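You operate a simulated robot arm through the tools that you are given. There is no shell and no other tool. Be economical: measure what you need, move in short steps, check, and stop when the job is done.

Carry out the task below with a simulated robot arm. There is one attempt and no reset: what you move stays moved.

Task
Put things in order on the larder end of the side table. At the end: the white salt shaker stands where the white round brush stood; the jam jar is on the grey slate board; the orange beans tin is on the orange coaster; the white round brush stands where the orange beans tin stood; the green tumbler stands where the white salt shaker stood; whatever was shut is shut again. Leave all else as you found it, and nothing knocked over.

Only the result counts: the job must be done as asked and must still hold three seconds after the hand-in. Knocking over, shifting, dropping, spilling or breaking anything else fails it.

Robot
A 7-joint arm with a two-finger parallel gripper, fixed in place. Base frame: the origin is at the foot of the arm, x ahead of it, y to its left, z up; the work surface is at about z = 90. Units: cm, rad, N and s.
With the tool pointing down near the work surface it reaches from about 24 to 68 cm from the base axis. Its first joint turns from -1.152 to 1.152 rad. Payload 2.4 kg.
The TCP is the grasp point between the finger pads, 3 cm short of the fingertips. In the tool frame z runs along the fingers and y along their closing line. The gripper opens to 9.4 cm. The fingers are 2.8 cm wide and 1 cm thick; the gripper's body (5 by 9.6 cm) begins 5.5 cm behind the TCP.
Orientation is that of the tool frame in the base frame, as [roll, pitch, yaw] about the fixed x, y, z axes, in that order (R = Rz(yaw) Ry(pitch) Rx(roll)). With the fingers straight down and closing along the base's y, the tool's x points along the base's -x, its y along +y and its z along -z.

Tools
- The arm moves only by the tool drive_tool. Its argument "steps" is a list of rows, each an object of numbers (a shift or turn left out is 0, a gripper value left out holds the last): "fingers": the gripper command, from -1 (shut) to 1 (fully open), values between in proportion; "tx", "ty", "tz": the shift along the tool's x, y, z in units of 150 mm (1.0 is 150 mm); "wx", "wy", "wz": the turn, a rotation vector about the tool's x, y, z in units of 45 degrees (1.0 is 45 degrees). In form: [{"fingers": .., "tx": .., "ty": .., "tz": .., "wx": .., "wy": .., "wz": ..}, ...]. A call has 1 to 10 rows; each row is the pose to reach, as a shift and turn from the pose commanded when the call began, along the tool's axes at that moment. A call with a number of a shift or a turn outside -1 to 1 is refused whole. Rows are played at 5 a second. More than 5 cm and 0.15 rad between two rows, or a gripper value outside its range, and nothing of the call is played. Where a pose cannot be reached the arm comes as near as it can. A force on the tool above 40 N (or 10 N above the force at the start of the call, whichever is more), or a blocked arm, ends the call early, and 0.2 s more pass. The fingers move at their own pace (about 15.3 cm/s each) and stop on an object; they squeeze with about 30 N. The grip force told is the motor's: it shows also when the fingers shut on nothing. Time passes only in rows, and 0.2 s behind the last, so rows that repeat a pose let the fingers close. It gives the time, the measured TCP pose, the force on the tool (base axes), the opening and the grip force at its end, in the units of the frame above (readings bear some noise), and new pictures: "show" is both (left out), scene, wrist or none.
- Cameras (640 x 400 px; columns grow to the right, rows downward): "scene" is fixed at [3.45, 46.92, 144.92]; the picture's right is [-0.80, -0.60, 0.00], its down [-0.31, 0.42, -0.85] and it looks along [0.51, -0.68, -0.52] (base axes); focal length 366 px, centre (320, 200). "wrist" rides on the gripper at [7.6, 1.4, -10.3] in the tool frame; the picture's right is [-0.18, 0.98, 0.00], its down [-0.75, -0.14, -0.64] and it looks along [-0.63, -0.12, 0.77] (tool axes); focal length 243 px, centre (320, 200). There is no depth. A picture from a camera that has moved, and an enlarged one, comes with that camera's place and axes in the base frame and with its lens.
- enlarge(camera, box): a new picture of the part [left, top, right, bottom] of that camera's present view, enlarged. It takes no simulated time.
- close_job(): hands the job in; it is judged then, once.

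Go step by step. Nothing tells you positions but the pictures and the camera data: compare them with the known pose of the tool, close in by small moves and look again before you grip or let go. The budget is 120 turns and 170 pictures, counting those below and the enlarged ones. Unless the task says otherwise, let go and move clear before handing in, and close with one line.

The tools are called as a command line: name --argument value ..., lists and objects as JSON in quotes. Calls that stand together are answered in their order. drive_tool: Moves the arm, as the interface text tells. Its arguments: {"type":"object","properties":{"steps":{"type":"array","items":{"type":"object","properties":{"fingers":{"type":"number"},"tx":{"type":"number"},"ty":{"type":"number"},"tz":{"type":"number"},"wx":{"type":"number"},"wy":{"type":"number"},"wz":{"type":"number"}}}},"show":{"type":"string","enum":["both","scene","wrist","none"]}},"required":["steps"]} The other tools are called the same way: enlarge (camera, box) takes an enlarged picture of a part of a camera's view; close_job () hands the job in.

At the start:

```text
time: 0.0
tool_pos: [29.23, -15.91, 119.95]
tool_rot: [-3.141, 0.001, 3.141]
contact_force: [-0.2, 0.6, -0.2]
opening: 9.43
gripper_force: 0.0
```

scene: 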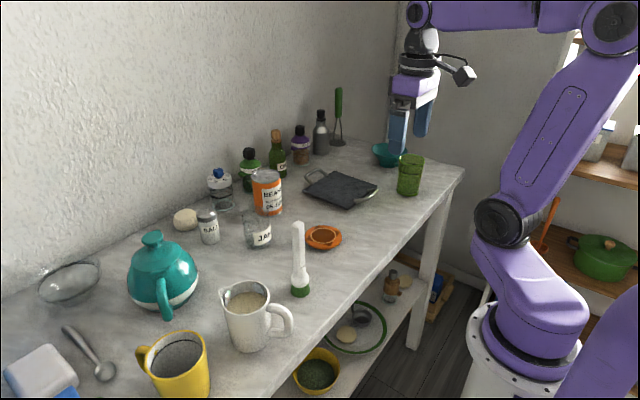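
wrist: 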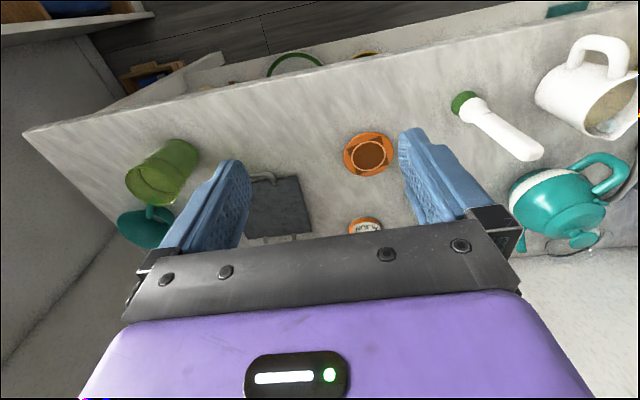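

I'll look closely at the objects before moving anything; from pixel rays I place the brush near (39,6), salt (68,6), tin (66,-12), jam (58,0), coaster (46,-11), board (55,-34) and tumbler (39,-46).

enlarge --camera "scene" --box '[160, 140, 360, 310]'

enlarge --camera "scene" --box '[230, 80, 470, 230]'

```text
2.35 times, centred on (260, 225) of scene
camera zoom: at [3.45, 46.92, 144.92], right [-0.8, -0.6, 0.0], down [-0.31, 0.42, -0.85], along [0.51, -0.68, -0.52], focal length 862 px, centre (461, 141)
```

zoom: 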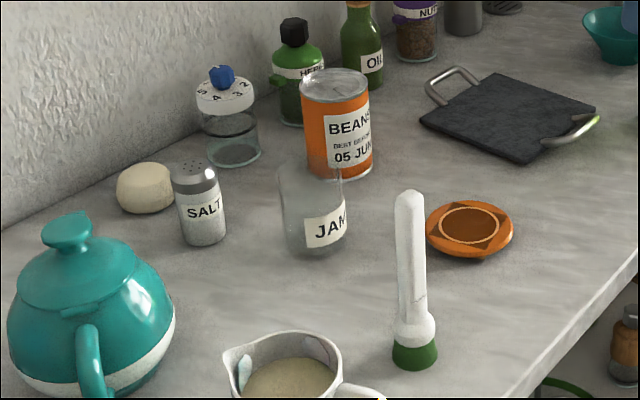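

```text
2.67 times, centred on (350, 155) of scene
camera zoom: at [3.45, 46.92, 144.92], right [-0.8, -0.6, 0.0], down [-0.31, 0.42, -0.85], along [0.51, -0.68, -0.52], focal length 977 px, centre (240, 320)
```

zoom: 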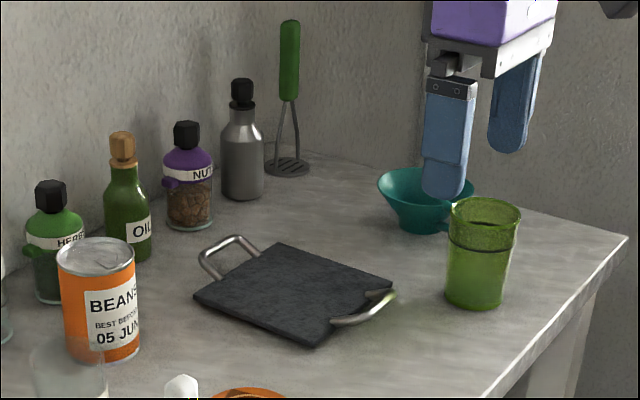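

I see the brush standing on its green foot, an open jam jar, and a tin about 8 cm wide. The order tin, brush, salt, tumbler, jam needs no parking spot, so I start moving toward the tin at height 120.

drive_tool --steps '[{"fingers": 1, "tx": -0.3, "ty": 0.08}, {"tx": -0.6, "ty": 0.16}, {"tx": -0.9, "ty": 0.25}, {"tx": -1, "ty": 0.257}]' --show "none"

drive_tool --steps '[{"tx": -0.3}, {"tx": -0.6}, {"tx": -0.8}, {"tx": -0.8}]'

```text
time: 1.0
tool_pos: [44.63, -11.9, 120.08]
tool_rot: [3.14, 0.0, 3.141]
contact_force: [-0.6, -0.5, 0.6]
opening: 9.41
gripper_force: 0.1
```

```text
time: 2.0
tool_pos: [56.55, -12.03, 120.02]
tool_rot: [-3.141, 0.001, 3.142]
contact_force: [0.4, 0.1, 0.1]
opening: 9.4
gripper_force: 0.1
camera wrist: at [48.83, -10.57, 130.27], right [0.18, 0.98, 0.0], down [0.75, -0.14, 0.64], along [0.63, -0.12, -0.77], focal length 243 px, centre (320, 200)
```

scene: 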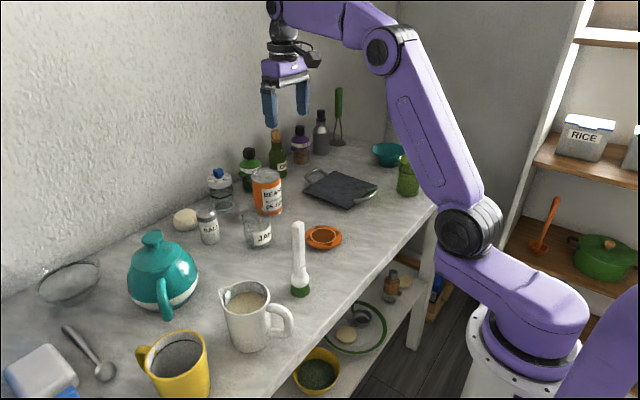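
wrist: 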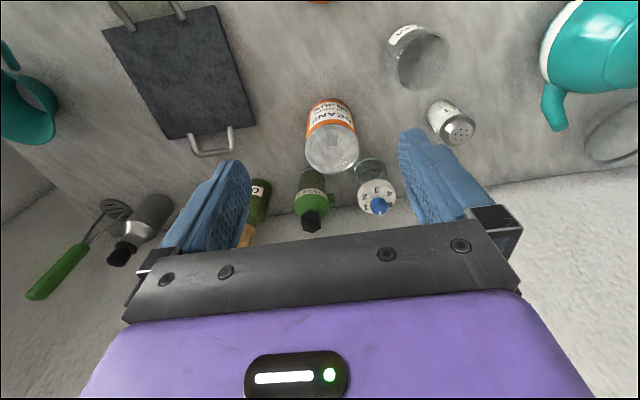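

The wrist view agrees: the tin's top centre is near (65,-12), about 7.3 cm wide. I move over it and come partway down.

drive_tool --steps '[{"tx": -0.3}, {"tx": -0.58}, {"tx": -0.58, "tz": 0.3}, {"tx": -0.58, "tz": 0.6}, {"tx": -0.58, "tz": 0.8}, {"tx": -0.58, "tz": 0.8}]'

```text
time: 3.4
tool_pos: [65.12, -11.9, 107.91]
tool_rot: [3.142, 0.001, 3.14]
contact_force: [-0.7, -0.4, 0.0]
opening: 9.39
gripper_force: 0.0
out of reach, approached as far as the arm can: row 2, 3
camera wrist: at [57.46, -10.48, 118.18], right [0.18, 0.98, 0.0], down [0.75, -0.14, 0.64], along [0.63, -0.12, -0.77], focal length 243 px, centre (320, 200)
```

scene: 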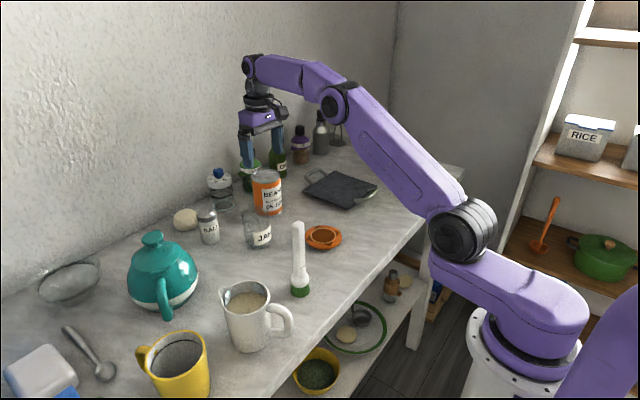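
wrist: 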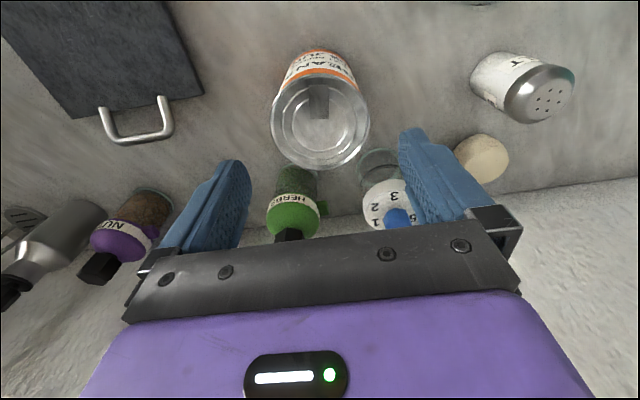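

The tin reads about (64.6,-11.8) with a top near 100.7, and the fingers straddle it with clearance. I go down to z≈97 and check.

drive_tool --steps '[{"tx": 0.025, "ty": 0.005, "tz": 0.25}, {"tx": 0.025, "ty": 0.005, "tz": 0.5}, {"tx": 0.025, "ty": 0.005, "tz": 0.73}, {"tx": 0.025, "ty": 0.005, "tz": 0.73}]'

```text
time: 4.4
tool_pos: [64.78, -12.06, 97.01]
tool_rot: [-3.141, 0.001, 3.142]
contact_force: [0.7, 0.6, 0.0]
opening: 9.38
gripper_force: 0.2
camera wrist: at [57.07, -10.58, 107.18], right [0.18, 0.98, 0.0], down [0.75, -0.14, 0.64], along [0.63, -0.12, -0.77], focal length 243 px, centre (320, 200)
```

scene: 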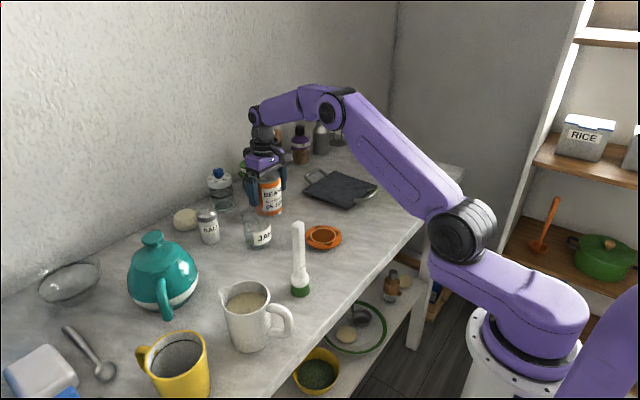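
wrist: 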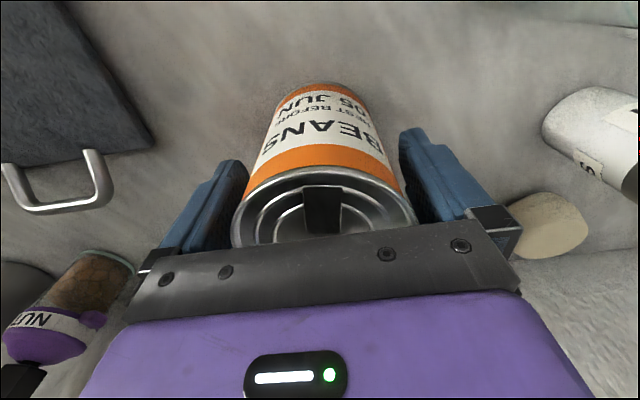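

The tin sits between the fingers, with its centre near (65.0,-11.9). I close on it and lift straight up.

drive_tool --steps '[{"fingers": -1}, {"fingers": -1}, {"fingers": -1}, {"fingers": -1}]' --show "wrist"

drive_tool --steps '[{"tz": -0.1}, {"tz": -0.35}, {"tz": -0.6}, {"tz": -0.6}]'

```text
time: 5.4
tool_pos: [64.75, -11.99, 96.99]
tool_rot: [-3.14, 0.0, 3.141]
contact_force: [0.7, 1.0, 0.1]
opening: 7.55
gripper_force: 29.9
camera wrist: at [57.08, -10.55, 107.21], right [0.18, 0.98, 0.0], down [0.75, -0.14, 0.64], along [0.63, -0.12, -0.77], focal length 243 px, centre (320, 200)
```

wrist: 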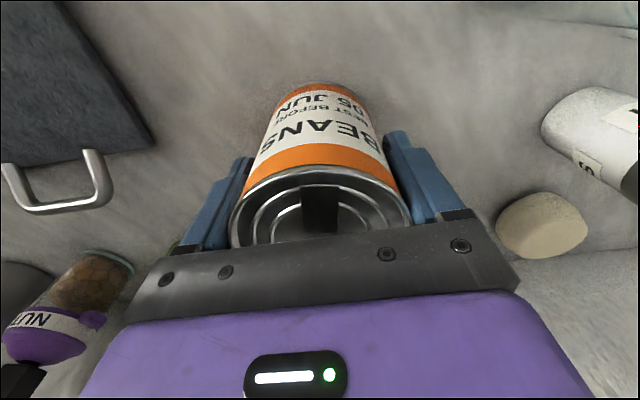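

```text
time: 6.4
tool_pos: [64.78, -11.87, 106.03]
tool_rot: [3.14, -0.001, 3.141]
contact_force: [-0.2, 0.5, -4.1]
opening: 7.57
gripper_force: 30.2
camera wrist: at [57.03, -10.42, 116.27], right [0.18, 0.98, 0.0], down [0.75, -0.14, 0.64], along [0.63, -0.12, -0.77], focal length 243 px, centre (320, 200)
```

scene: 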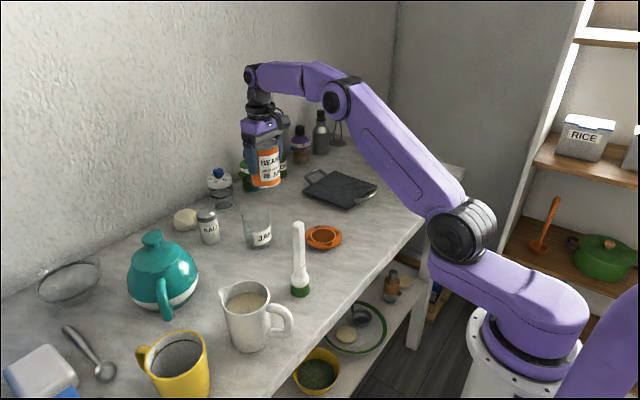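
wrist: 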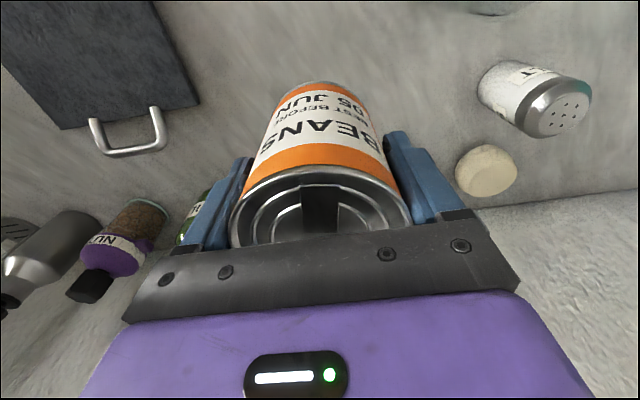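

The tin is held (7.55 cm wide), sitting about 0.3 cm ahead of the TCP. I carry it toward the coaster near (45.1,-10.2).

drive_tool --steps '[{"tx": 0.3, "ty": 0.03}, {"tx": 0.6, "ty": 0.06}, {"tx": 0.9, "ty": 0.09}, {"tx": 0.9, "ty": 0.09}]'

```text
time: 7.4
tool_pos: [50.9, -10.51, 106.34]
tool_rot: [3.141, -0.001, -3.141]
contact_force: [-0.7, -0.1, -4.5]
opening: 7.55
gripper_force: 30.2
camera wrist: at [43.22, -8.93, 116.44], right [0.18, 0.98, 0.0], down [0.75, -0.14, 0.64], along [0.63, -0.12, -0.77], focal length 243 px, centre (320, 200)
```

scene: 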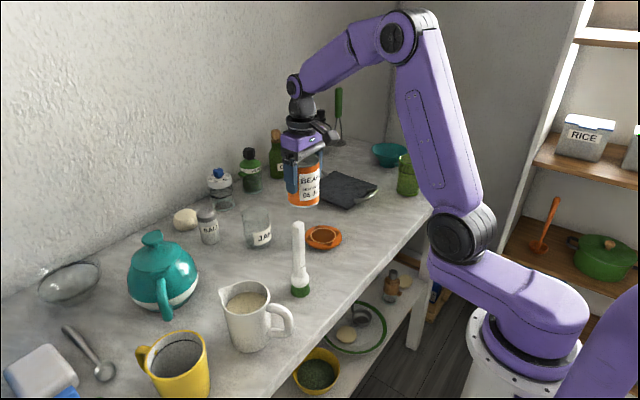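
wrist: 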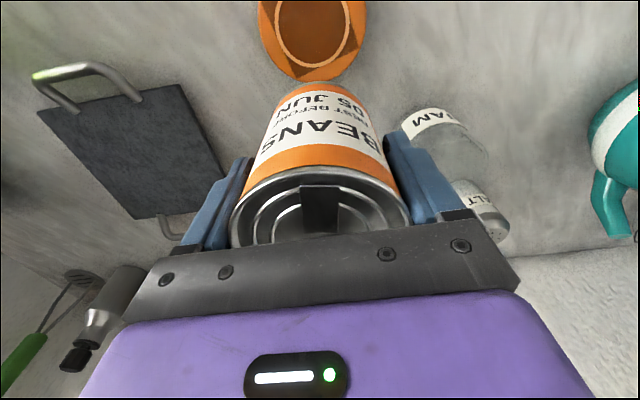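

The wrist view puts the coaster centre at (44.9,-10.0). I move over it and lower to about 3 cm above.

drive_tool --steps '[{"tx": 0.21, "ty": 0.015}, {"tx": 0.42, "ty": 0.028}, {"tx": 0.42, "ty": 0.028, "tz": 0.18}, {"tx": 0.42, "ty": 0.028, "tz": 0.36}, {"tx": 0.42, "ty": 0.028, "tz": 0.36}]'

enlarge --camera "scene" --box '[260, 120, 400, 270]'

```text
time: 8.6
tool_pos: [44.8, -10.14, 100.68]
tool_rot: [-3.141, 0.001, -3.141]
contact_force: [0.0, -0.3, -4.8]
opening: 7.58
gripper_force: 29.8
camera wrist: at [37.02, -8.64, 110.84], right [0.18, 0.98, 0.0], down [0.75, -0.14, 0.64], along [0.63, -0.12, -0.77], focal length 243 px, centre (320, 200)
```

scene: 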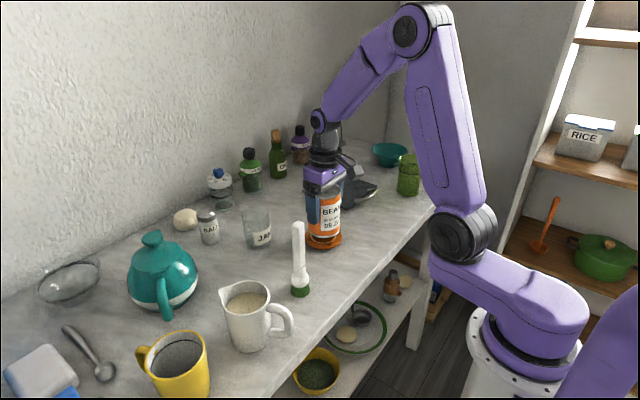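
wrist: 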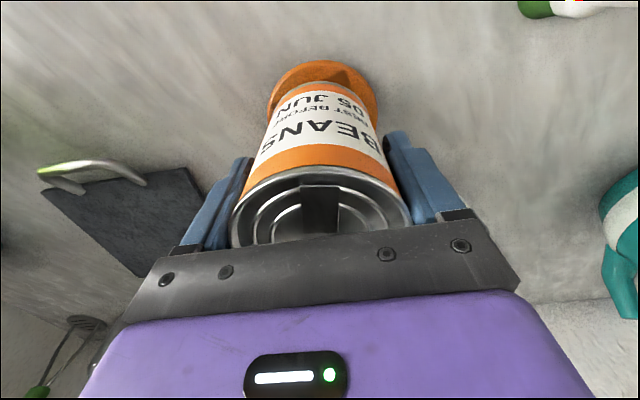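

```text
2.67 times, centred on (330, 195) of scene
camera zoom: at [3.46, 46.92, 144.92], right [-0.8, -0.6, 0.0], down [-0.31, 0.42, -0.85], along [0.51, -0.68, -0.52], focal length 977 px, centre (293, 213)
```

zoom: 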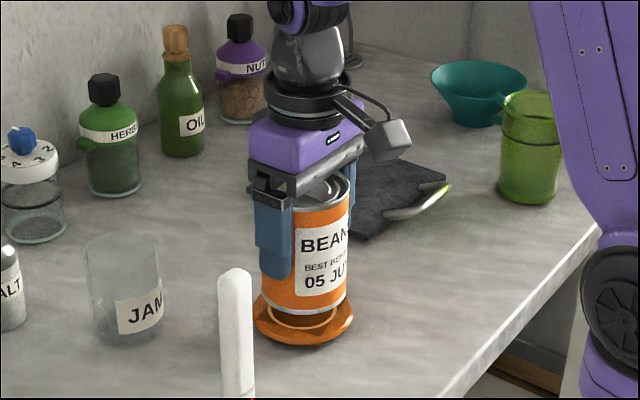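

The tin is centred over the coaster. I lower it in small steps and watch the force.

drive_tool --steps '[{"tz": 0.05}, {"tz": 0.1}, {"tz": 0.13}, {"tz": 0.13}]' --show "none"

drive_tool --steps '[{"tz": 0.013}, {"tz": 0.026}, {"tz": 0.026}]' --show "wrist"

```text
time: 9.6
tool_pos: [44.83, -10.22, 98.72]
tool_rot: [-3.14, 0.001, 3.142]
contact_force: [0.7, -0.8, -4.5]
opening: 7.57
gripper_force: 29.9
```

```text
time: 10.4
tool_pos: [44.97, -10.31, 98.45]
tool_rot: [-3.139, 0.006, -3.14]
contact_force: [5.5, 3.1, 19.2]
opening: 7.44
gripper_force: 30.6
camera wrist: at [37.19, -8.74, 108.62], right [0.18, 0.98, 0.0], down [0.75, -0.14, 0.65], along [0.64, -0.12, -0.76], focal length 243 px, centre (320, 200)
```

wrist: 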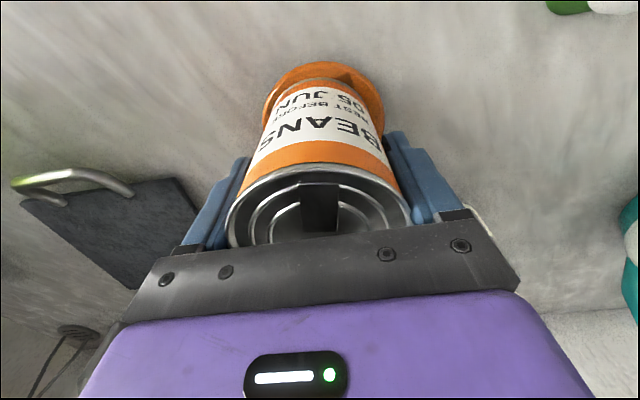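

It touched down at about z=98.5 and is pressing a bit. I ease up 0.2 cm and open.

drive_tool --steps '[{"tz": -0.012}, {"tz": -0.012}, {"tz": -0.012, "fingers": 1}, {"tz": -0.012, "fingers": 1}, {"tz": -0.012, "fingers": 1}]' --show "both"

enlarge --camera "scene" --box '[260, 120, 400, 270]'

```text
time: 11.6
tool_pos: [44.78, -10.24, 98.47]
tool_rot: [3.141, -0.001, 3.141]
contact_force: [0.1, -0.6, -0.7]
opening: 9.41
gripper_force: 0.0
camera wrist: at [37.1, -8.7, 108.73], right [0.18, 0.98, 0.0], down [0.75, -0.14, 0.64], along [0.63, -0.12, -0.77], focal length 243 px, centre (320, 200)
```

scene: 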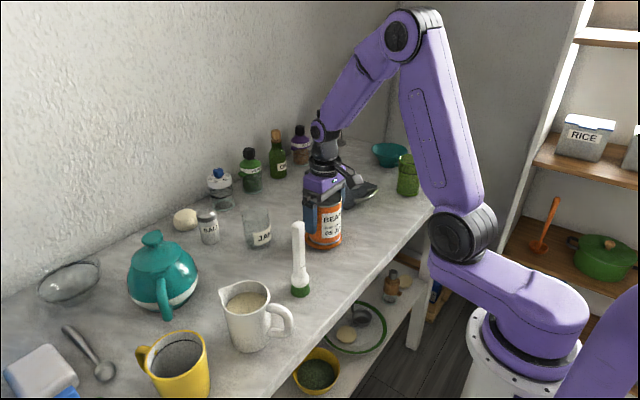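
wrist: 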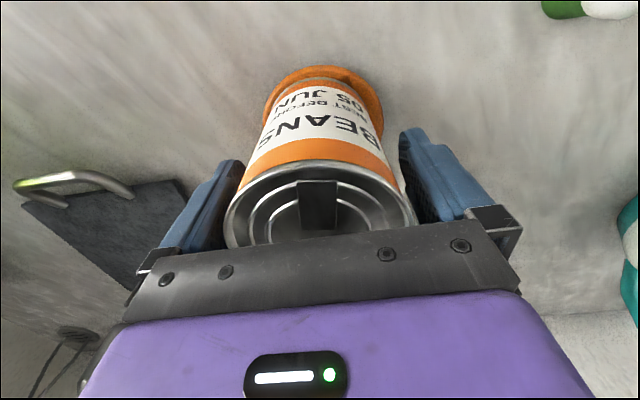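

```text
2.67 times, centred on (330, 195) of scene
camera zoom: at [3.45, 46.92, 144.92], right [-0.8, -0.6, 0.0], down [-0.31, 0.42, -0.85], along [0.51, -0.68, -0.52], focal length 977 px, centre (293, 213)
```

zoom: 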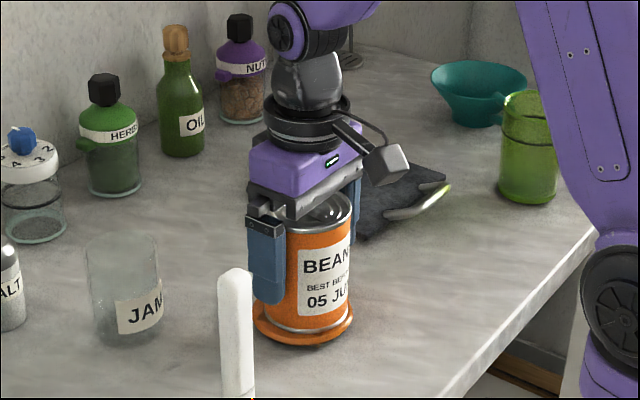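

The tin stands well on the coaster. I rise clear and head toward the brush at about (39,6).

drive_tool --steps '[{"tz": -0.3}, {"tz": -0.6}, {"tz": -0.9}, {"tz": -1}, {"tz": -1}]' --show "none"

drive_tool --steps '[{"tx": 0.2, "tz": -0.1, "ty": 0.2}, {"tx": 0.38, "tz": -0.15, "ty": 0.45}, {"tx": 0.38, "tz": -0.15, "ty": 0.75}, {"tx": 0.38, "tz": -0.15, "ty": 0.9}, {"tx": 0.38, "tz": -0.15, "ty": 0.9}]'

```text
time: 12.8
tool_pos: [44.94, -10.08, 113.34]
tool_rot: [3.141, -0.001, -3.141]
contact_force: [0.5, 0.1, -0.4]
opening: 9.4
gripper_force: 0.1
```

```text
time: 14.0
tool_pos: [39.19, 3.43, 115.61]
tool_rot: [-3.14, -0.001, -3.142]
contact_force: [0.0, 0.5, 0.7]
opening: 9.4
gripper_force: 0.1
camera wrist: at [31.47, 4.93, 125.91], right [0.18, 0.98, 0.0], down [0.75, -0.14, 0.64], along [0.63, -0.12, -0.77], focal length 243 px, centre (320, 200)
```

scene: 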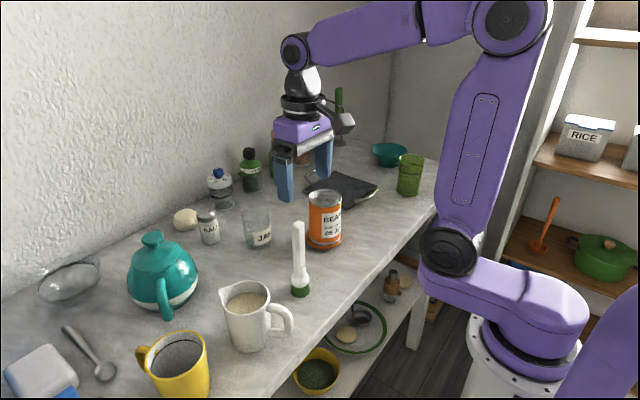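
wrist: 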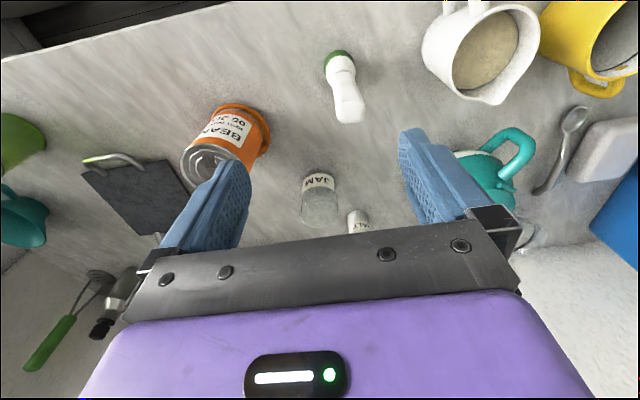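

The brush's top reads (38.8,6.0) at z≈107. I centre over it and come down to z≈104.

drive_tool --steps '[{"tx": 0.027, "ty": 0.177}, {"tx": 0.027, "ty": 0.177, "tz": 0.25}, {"tx": 0.027, "ty": 0.177, "tz": 0.5}, {"tx": 0.027, "ty": 0.177, "tz": 0.77}, {"tx": 0.027, "ty": 0.177, "tz": 0.77}]'

```text
time: 15.2
tool_pos: [38.64, 5.92, 104.07]
tool_rot: [-3.141, -0.001, -3.14]
contact_force: [-0.2, 0.1, 0.3]
opening: 9.42
gripper_force: 0.0
camera wrist: at [31.03, 7.33, 114.3], right [0.18, 0.98, 0.0], down [0.75, -0.14, 0.64], along [0.63, -0.12, -0.77], focal length 243 px, centre (320, 200)
```

scene: 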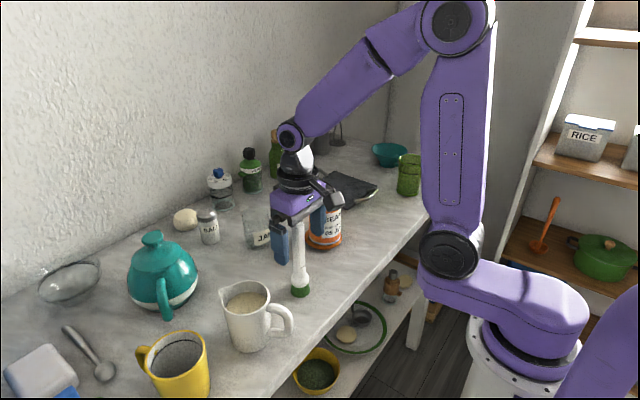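
wrist: 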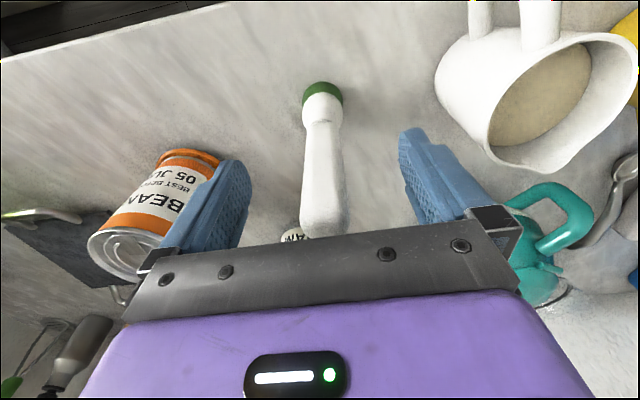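

The handle is centred within a millimetre or two, and the brush's foot is at about (38.7,6.2). I drop 1 cm, close and lift.

drive_tool --steps '[{"ty": 0.008, "tz": 0.07}, {"ty": 0.008, "tz": 0.07}, {"ty": 0.008, "tz": 0.07, "fingers": -1}, {"ty": 0.008, "tz": 0.07, "fingers": -1}, {"ty": 0.008, "tz": 0.07, "fingers": -1}, {"ty": 0.008, "tz": 0.07, "fingers": -1}]' --show "wrist"

drive_tool --steps '[{"tz": -0.1}, {"tz": -0.4}, {"tz": -0.7}, {"tz": -0.7}]'

```text
time: 16.6
tool_pos: [38.73, 6.1, 103.01]
tool_rot: [-3.141, -0.001, 3.141]
contact_force: [0.6, 0.2, -0.9]
opening: 2.78
gripper_force: 29.7
camera wrist: at [31.06, 7.52, 113.3], right [0.18, 0.98, 0.0], down [0.75, -0.14, 0.64], along [0.63, -0.12, -0.77], focal length 243 px, centre (320, 200)
```

wrist: 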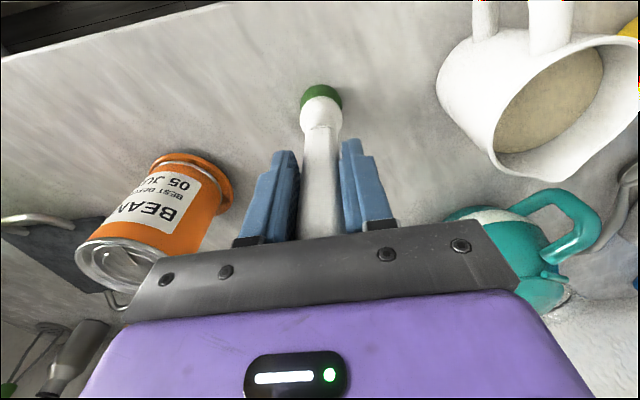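

```text
time: 17.6
tool_pos: [38.81, 6.07, 113.86]
tool_rot: [3.141, 0.0, -3.14]
contact_force: [0.2, 0.0, -0.3]
opening: 2.75
gripper_force: 30.2
camera wrist: at [31.1, 7.55, 124.02], right [0.18, 0.98, 0.0], down [0.75, -0.14, 0.64], along [0.63, -0.12, -0.77], focal length 243 px, centre (320, 200)
```

scene: 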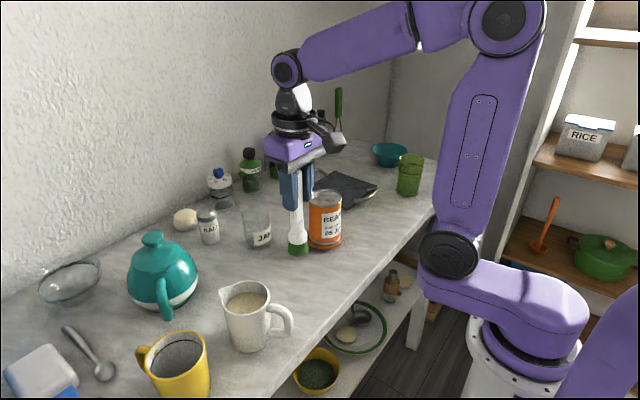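
wrist: 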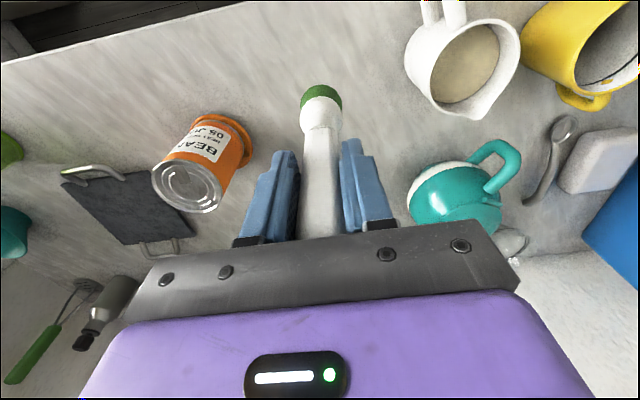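

The brush is held (2.75 cm handle). I carry it high past the tin and jar, then toward the tin's old place at (65.1,-12.0).

drive_tool --steps '[{"tz": -0.2}, {"tx": -0.25, "ty": -0.2, "tz": -0.22}, {"tx": -0.5, "ty": -0.4, "tz": -0.22}, {"tx": -0.75, "ty": -0.6, "tz": -0.22}, {"tx": -0.95, "ty": -0.85, "tz": -0.22}, {"tx": -0.95, "ty": -1, "tz": -0.22}]' --show "none"

drive_tool --steps '[{"ty": -0.1, "tz": 0.2}, {"ty": -0.2, "tz": 0.45}, {"tx": -0.25, "ty": -0.207, "tz": 0.5}, {"tx": -0.5, "ty": -0.207, "tz": 0.5}, {"tx": -0.75, "ty": -0.207, "tz": 0.5}, {"tx": -0.75, "ty": -0.207, "tz": 0.5}]'

```text
time: 19.0
tool_pos: [53.14, -9.12, 116.93]
tool_rot: [3.141, 0.0, -3.141]
contact_force: [0.0, 0.7, -0.7]
opening: 2.75
gripper_force: 29.9
```

```text
time: 20.4
tool_pos: [64.14, -12.25, 109.35]
tool_rot: [-3.141, -0.001, -3.141]
contact_force: [0.3, 1.0, -1.0]
opening: 2.76
gripper_force: 29.9
camera wrist: at [56.61, -10.72, 119.59], right [0.18, 0.98, 0.0], down [0.75, -0.14, 0.64], along [0.63, -0.12, -0.77], focal length 243 px, centre (320, 200)
```

scene: 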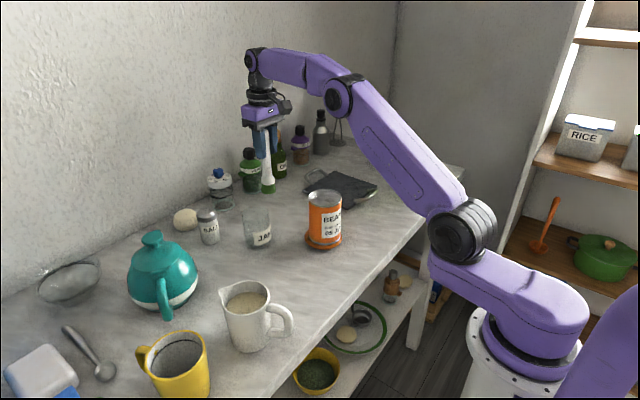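
wrist: 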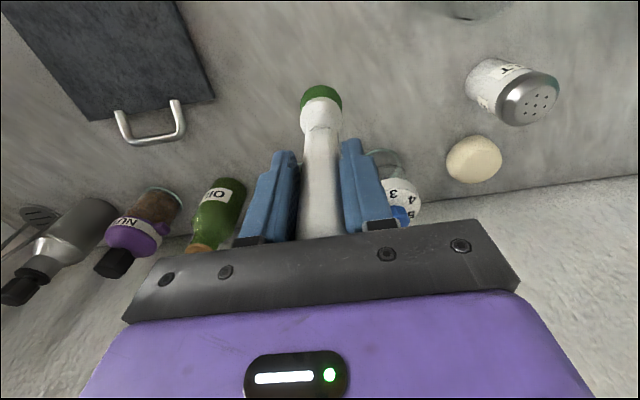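

I'm at (64.1,-12.2). I correct to (65.0,-12.0) and lower to just above the table.

drive_tool --steps '[{"tx": -0.057, "ty": 0.015, "tz": 0.1}, {"tx": -0.057, "ty": 0.015, "tz": 0.3}, {"tx": -0.057, "ty": 0.015, "tz": 0.38}, {"tx": -0.057, "ty": 0.015, "tz": 0.38}]' --show "both"

```text
time: 21.4
tool_pos: [65.09, -11.82, 103.75]
tool_rot: [-3.14, -0.001, 3.14]
contact_force: [-0.6, 0.1, -1.8]
opening: 2.77
gripper_force: 30.0
camera wrist: at [57.5, -10.37, 113.86], right [0.18, 0.98, 0.0], down [0.75, -0.14, 0.64], along [0.63, -0.12, -0.77], focal length 243 px, centre (320, 200)
```

scene: 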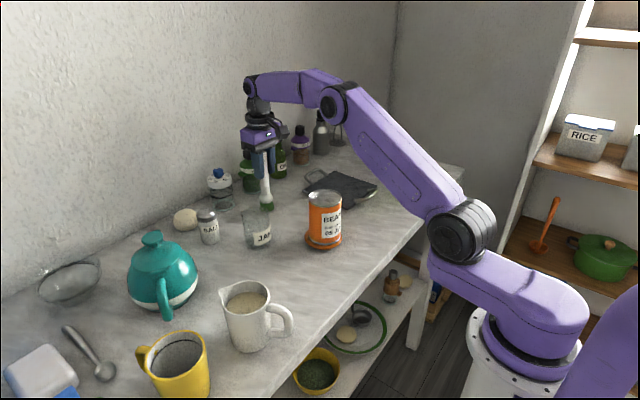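
wrist: 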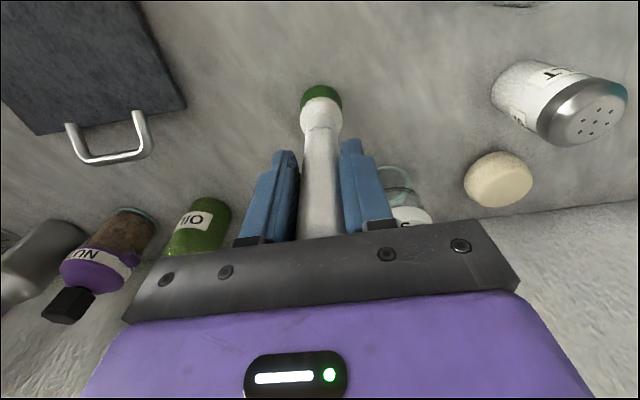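

It's over the spot and about 0.7 cm up. I set it down gently.

drive_tool --steps '[{"ty": -0.006, "tz": 0.02}, {"ty": -0.006, "tz": 0.036}, {"ty": -0.006, "tz": 0.046}, {"ty": -0.006, "tz": 0.046}]' --show "none"

```text
time: 22.4
tool_pos: [65.12, -11.97, 103.06]
tool_rot: [3.142, 0.0, -3.141]
contact_force: [-0.4, 0.4, 2.3]
opening: 2.77
gripper_force: 29.9
```

Light contact at z=103.06, matching the grasp height. I open and rise.

drive_tool --steps '[{"fingers": 1}, {"fingers": 1}, {"fingers": 1}, {"tz": -0.2}, {"tz": -0.45}, {"tz": -0.45}]' --show "both"

```text
time: 23.8
tool_pos: [65.23, -11.99, 109.79]
tool_rot: [3.141, 0.0, 3.141]
contact_force: [0.0, 0.3, 0.6]
opening: 9.4
gripper_force: 0.0
camera wrist: at [57.46, -10.47, 120.05], right [0.18, 0.98, 0.0], down [0.75, -0.14, 0.64], along [0.63, -0.12, -0.77], focal length 243 px, centre (320, 200)
```

scene: 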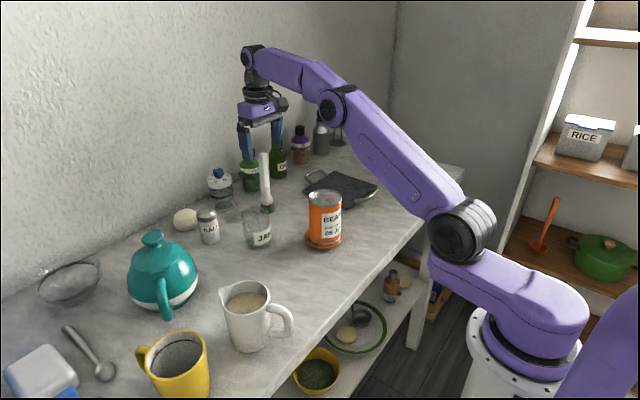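
wrist: 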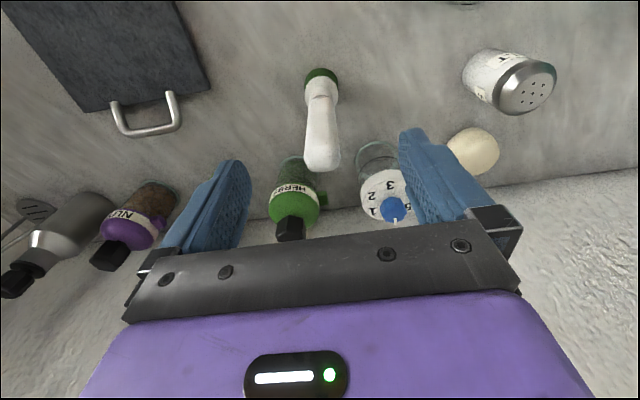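

The brush stands on the tin's old spot. I back out along x, then swing over toward the salt shaker near (67,6).

drive_tool --steps '[{"tx": 0.2, "tz": 0}, {"tx": 0.45, "tz": -0.15}, {"tx": 0.6, "tz": -0.4}, {"tx": 0.6, "tz": -0.4, "ty": 0.3}, {"tx": 0.6, "tz": -0.4, "ty": 0.6}, {"tx": 0.6, "tz": -0.4, "ty": 0.9}, {"tx": 0.6, "tz": -0.4, "ty": 0.95}]' --show "none"

drive_tool --steps '[{"ty": 0.2}, {"tx": -0.2, "tz": 0.2, "ty": 0.24}, {"tx": -0.4, "tz": 0.5, "ty": 0.24}, {"tx": -0.6, "tz": 0.75, "ty": 0.24}, {"tx": -0.6, "tz": 0.75, "ty": 0.24}]'

```text
time: 25.4
tool_pos: [56.0, 2.41, 115.76]
tool_rot: [-3.141, 0.0, 3.141]
contact_force: [0.3, -0.6, 0.8]
opening: 9.4
gripper_force: 0.0
```

```text
refused: row 3 steps farther than a row can; nothing moved
```

drive_tool --steps '[{"ty": 0.2}, {"tx": -0.2, "tz": 0.15, "ty": 0.24}, {"tx": -0.4, "tz": 0.35, "ty": 0.24}, {"tx": -0.6, "tz": 0.55, "ty": 0.24}, {"tx": -0.7, "tz": 0.7, "ty": 0.24}, {"tx": -0.7, "tz": 0.7, "ty": 0.24}]'

```text
time: 26.8
tool_pos: [66.52, 5.91, 105.13]
tool_rot: [3.14, -0.001, -3.141]
contact_force: [-0.3, 0.8, -0.6]
opening: 9.4
gripper_force: 0.2
camera wrist: at [58.84, 7.4, 115.37], right [0.18, 0.98, 0.0], down [0.75, -0.14, 0.64], along [0.63, -0.12, -0.77], focal length 243 px, centre (320, 200)
```

scene: 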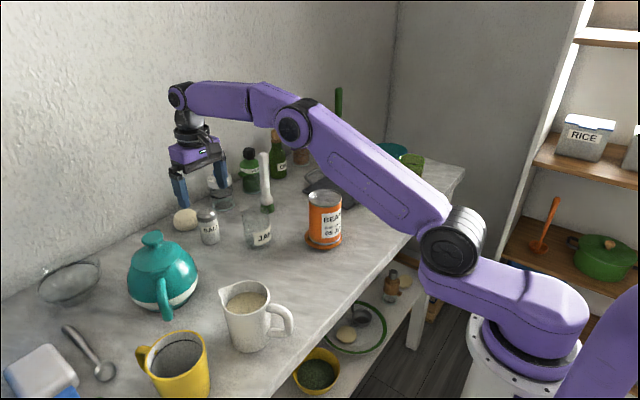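
wrist: 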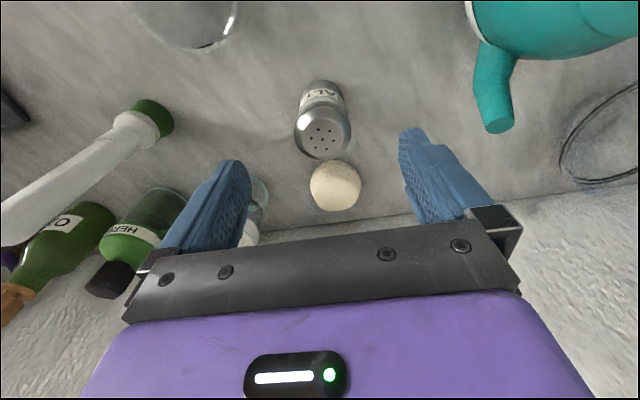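

The salt shaker reads (66.9,6.15), about 4.6 cm wide and 8.3 tall. I centre and descend to z≈95.

drive_tool --steps '[{"tx": -0.025, "ty": 0.014, "tz": 0.2}, {"tx": -0.025, "ty": 0.014, "tz": 0.45}, {"tx": -0.025, "ty": 0.014, "tz": 0.675}, {"tx": -0.025, "ty": 0.014, "tz": 0.675}]' --show "wrist"

```text
time: 27.8
tool_pos: [67.14, 5.93, 95.11]
tool_rot: [-3.141, 0.001, -3.141]
contact_force: [-0.5, -0.2, 0.3]
opening: 9.4
gripper_force: 0.1
camera wrist: at [59.36, 7.52, 105.32], right [0.18, 0.98, 0.0], down [0.75, -0.14, 0.64], along [0.63, -0.12, -0.77], focal length 243 px, centre (320, 200)
```

wrist: 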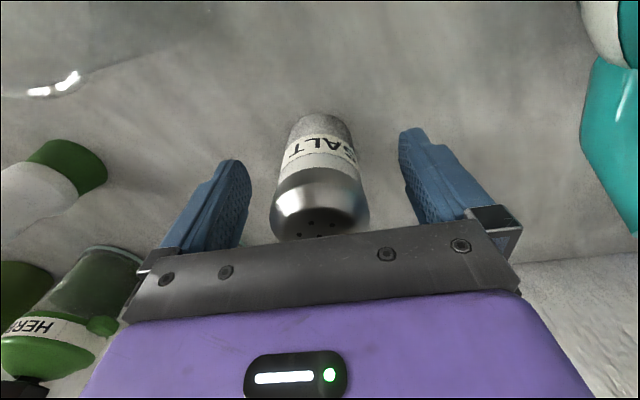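

The shaker is between the pads. I close on it and lift.

drive_tool --steps '[{"fingers": -1}, {"fingers": -1}, {"fingers": -1}, {"fingers": -1}]' --show "wrist"

drive_tool --steps '[{"tz": -0.1}, {"tz": -0.35}, {"tz": -0.65}, {"tz": -0.8}, {"tz": -0.8}]' --show "none"

```text
time: 28.8
tool_pos: [67.0, 6.06, 95.19]
tool_rot: [3.141, 0.0, 3.14]
contact_force: [0.3, 0.3, -0.4]
opening: 4.28
gripper_force: 30.0
camera wrist: at [59.36, 7.53, 105.35], right [0.18, 0.98, 0.0], down [0.75, -0.14, 0.64], along [0.63, -0.12, -0.77], focal length 243 px, centre (320, 200)
```

wrist: 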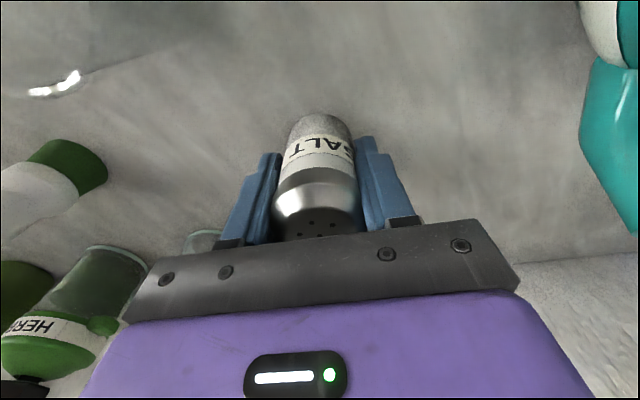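

```text
time: 30.0
tool_pos: [66.91, 6.07, 107.17]
tool_rot: [3.141, 0.0, -3.14]
contact_force: [0.1, 0.4, -2.1]
opening: 4.22
gripper_force: 30.0
```

The shaker is held at (67.0,6.05). I carry it back along -x at z≈107 to the brush's old spot at (38.75,6.15).

drive_tool --steps '[{"tx": 0.3}, {"tx": 0.6}, {"tx": 0.9}, {"tx": 1}, {"tx": 1}]' --show "none"

drive_tool --steps '[{"tx": 0.3}, {"tx": 0.6}, {"tx": 0.88}, {"tx": 0.88, "tz": 0.3}, {"tx": 0.88, "tz": 0.6}, {"tx": 0.88, "tz": 0.6}]'

```text
time: 31.2
tool_pos: [51.89, 6.33, 107.03]
tool_rot: [-3.141, 0.0, -3.141]
contact_force: [0.3, 0.0, -1.7]
opening: 4.26
gripper_force: 30.4
```

```text
time: 32.6
tool_pos: [38.6, 6.25, 97.94]
tool_rot: [-3.141, 0.001, 3.142]
contact_force: [-0.7, -0.3, -0.8]
opening: 4.25
gripper_force: 30.0
camera wrist: at [30.94, 7.68, 108.13], right [0.18, 0.98, 0.0], down [0.75, -0.14, 0.64], along [0.63, -0.12, -0.77], focal length 243 px, centre (320, 200)
```

scene: 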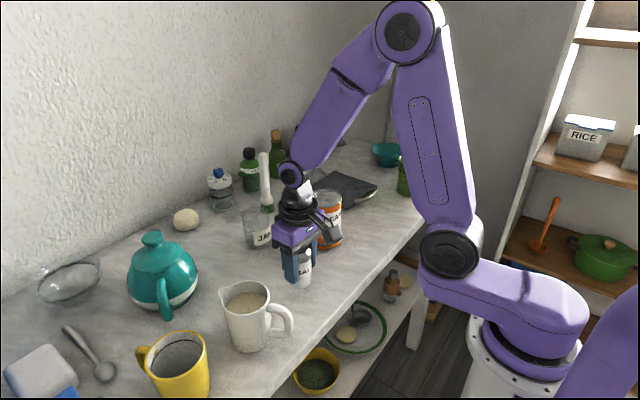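
wrist: 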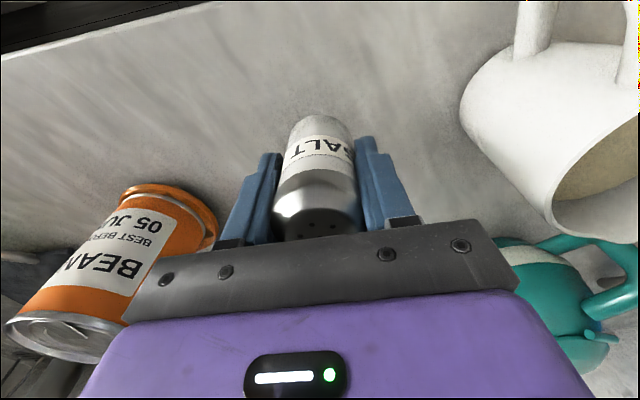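

It hovers about 2.8 cm above the spot, with the pitcher to the +y side, so I'll open only partway. Now I lower it.

drive_tool --steps '[{"tx": -0.01, "ty": -0.006, "tz": 0.08}, {"tx": -0.01, "ty": -0.006, "tz": 0.15}, {"tx": -0.01, "ty": -0.006, "tz": 0.17}, {"tx": -0.01, "ty": -0.006, "tz": 0.182}, {"tx": -0.01, "ty": -0.006, "tz": 0.182}]' --show "none"

```text
time: 33.8
tool_pos: [38.91, 5.97, 95.38]
tool_rot: [3.141, 0.0, 3.141]
contact_force: [0.3, 0.3, -2.0]
opening: 4.26
gripper_force: 30.0
```

drive_tool --steps '[{"ty": 0.005, "tz": 0.008}, {"ty": 0.005, "tz": 0.016}, {"ty": 0.005, "tz": 0.016}]' --show "none"

```text
time: 34.6
tool_pos: [38.76, 6.11, 95.18]
tool_rot: [3.141, 0.001, 3.141]
contact_force: [0.0, -0.6, -1.3]
opening: 4.25
gripper_force: 29.4
```

Nearly in contact. I go 0.1 cm more, open partway, and rise.

drive_tool --steps '[{"tz": 0.006}, {"tz": 0.006}, {"tz": 0.006, "fingers": 0.4}, {"tz": 0.006, "fingers": 0.4}, {"tz": 0.006, "fingers": 0.4}, {"tz": -0.2, "fingers": 0.4}, {"tz": -0.5, "fingers": 0.4}, {"tz": -0.8, "fingers": 0.4}, {"tz": -0.9, "fingers": 0.4}]'

```text
time: 36.6
tool_pos: [38.63, 5.98, 108.68]
tool_rot: [-3.141, 0.001, 3.142]
contact_force: [0.0, 0.4, 0.2]
opening: 6.59
gripper_force: 0.1
camera wrist: at [31.0, 7.66, 118.82], right [0.18, 0.98, 0.0], down [0.75, -0.14, 0.64], along [0.63, -0.12, -0.77], focal length 243 px, centre (320, 200)
```

scene: 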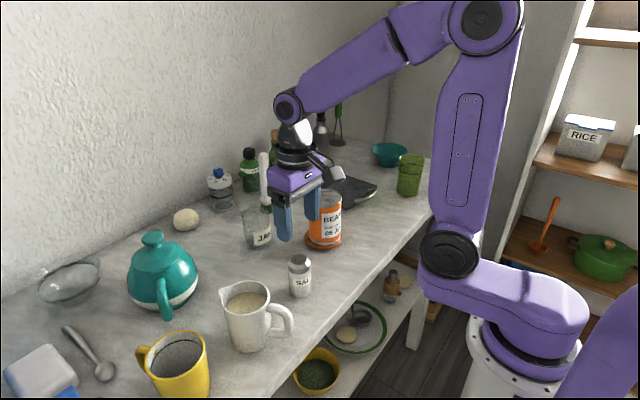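
wrist: 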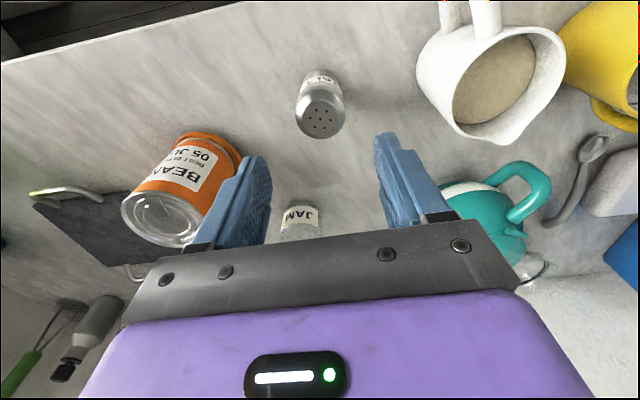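

The salt stands on the brush's spot. Next is the jam jar near (57.6,0), so I move in above it and look.

drive_tool --steps '[{"tx": -0.25, "ty": -0.1, "tz": -0.1, "fingers": 1}, {"tx": -0.5, "ty": -0.2, "tz": -0.1}, {"tx": -0.75, "ty": -0.3, "tz": -0.1}, {"tx": -1, "ty": -0.39, "tz": -0.1}, {"tx": -1, "ty": -0.39, "tz": -0.1}]'

```text
time: 37.8
tool_pos: [53.76, 0.18, 109.99]
tool_rot: [-3.141, 0.001, -3.141]
contact_force: [0.0, 0.3, -0.9]
opening: 9.43
gripper_force: 0.0
camera wrist: at [45.96, 1.69, 120.24], right [0.18, 0.98, 0.0], down [0.75, -0.14, 0.64], along [0.63, -0.12, -0.77], focal length 243 px, centre (320, 200)
```

scene: 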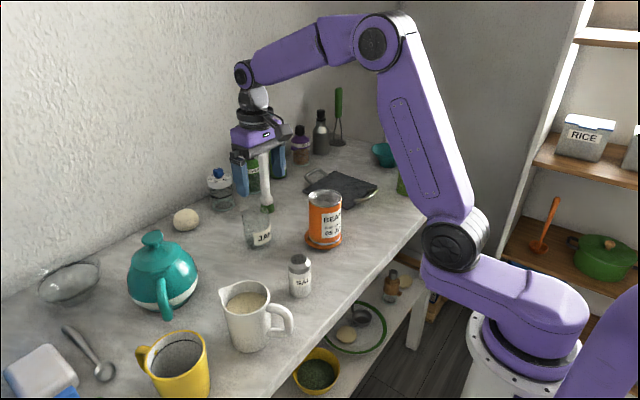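
wrist: 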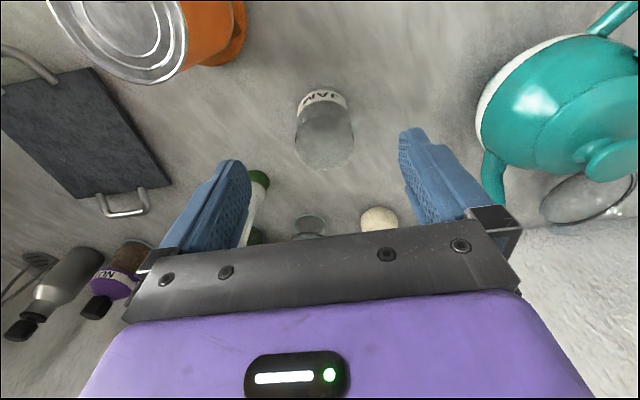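

enlarge --camera "wrist" --box '[260, 70, 400, 190]'

enlarge --camera "scene" --box '[220, 170, 320, 260]'

```text
3.33 times, centred on (330, 130) of wrist
camera zoom: at [45.96, 1.69, 120.24], right [0.18, 0.98, 0.0], down [0.75, -0.14, 0.64], along [0.63, -0.12, -0.77], focal length 809 px, centre (287, 433)
```

zoom: 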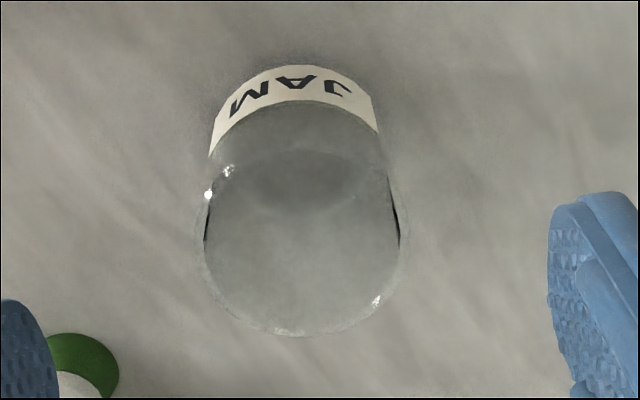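

```text
4.44 times, centred on (270, 215) of scene
camera zoom: at [3.46, 46.92, 144.92], right [-0.8, -0.6, 0.0], down [-0.31, 0.42, -0.85], along [0.51, -0.68, -0.52], focal length 1628 px, centre (542, 133)
```

zoom: 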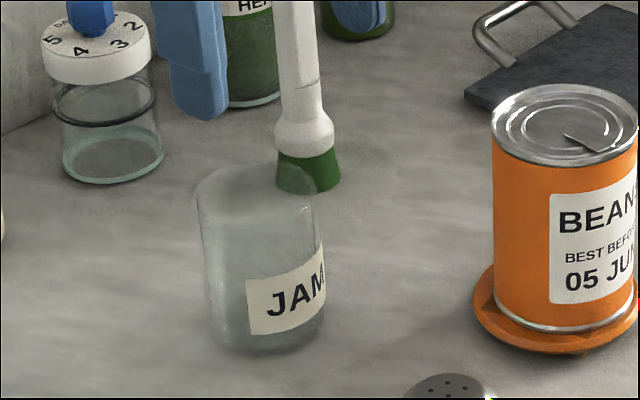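

The jar is about 6.3 cm wide, centred near (57.0,0.1), with its top at about 99. I descend to z≈97 first and check.

drive_tool --steps '[{"tx": -0.21}, {"tx": -0.21, "tz": 0.3}, {"tx": -0.21, "tz": 0.6}, {"tx": -0.21, "tz": 0.87}, {"tx": -0.21, "tz": 0.87}]' --show "wrist"

```text
time: 39.0
tool_pos: [56.81, 0.22, 96.96]
tool_rot: [-3.14, 0.001, -3.142]
contact_force: [-0.4, 0.1, 0.0]
opening: 9.4
gripper_force: 0.0
camera wrist: at [49.19, 1.76, 107.18], right [0.18, 0.98, 0.0], down [0.75, -0.14, 0.64], along [0.63, -0.12, -0.77], focal length 243 px, centre (320, 200)
```

wrist: 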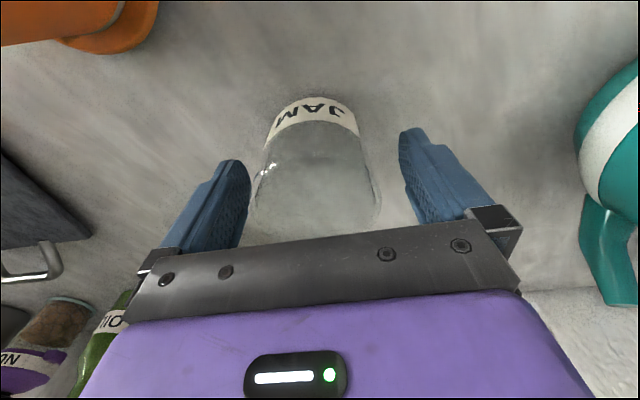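

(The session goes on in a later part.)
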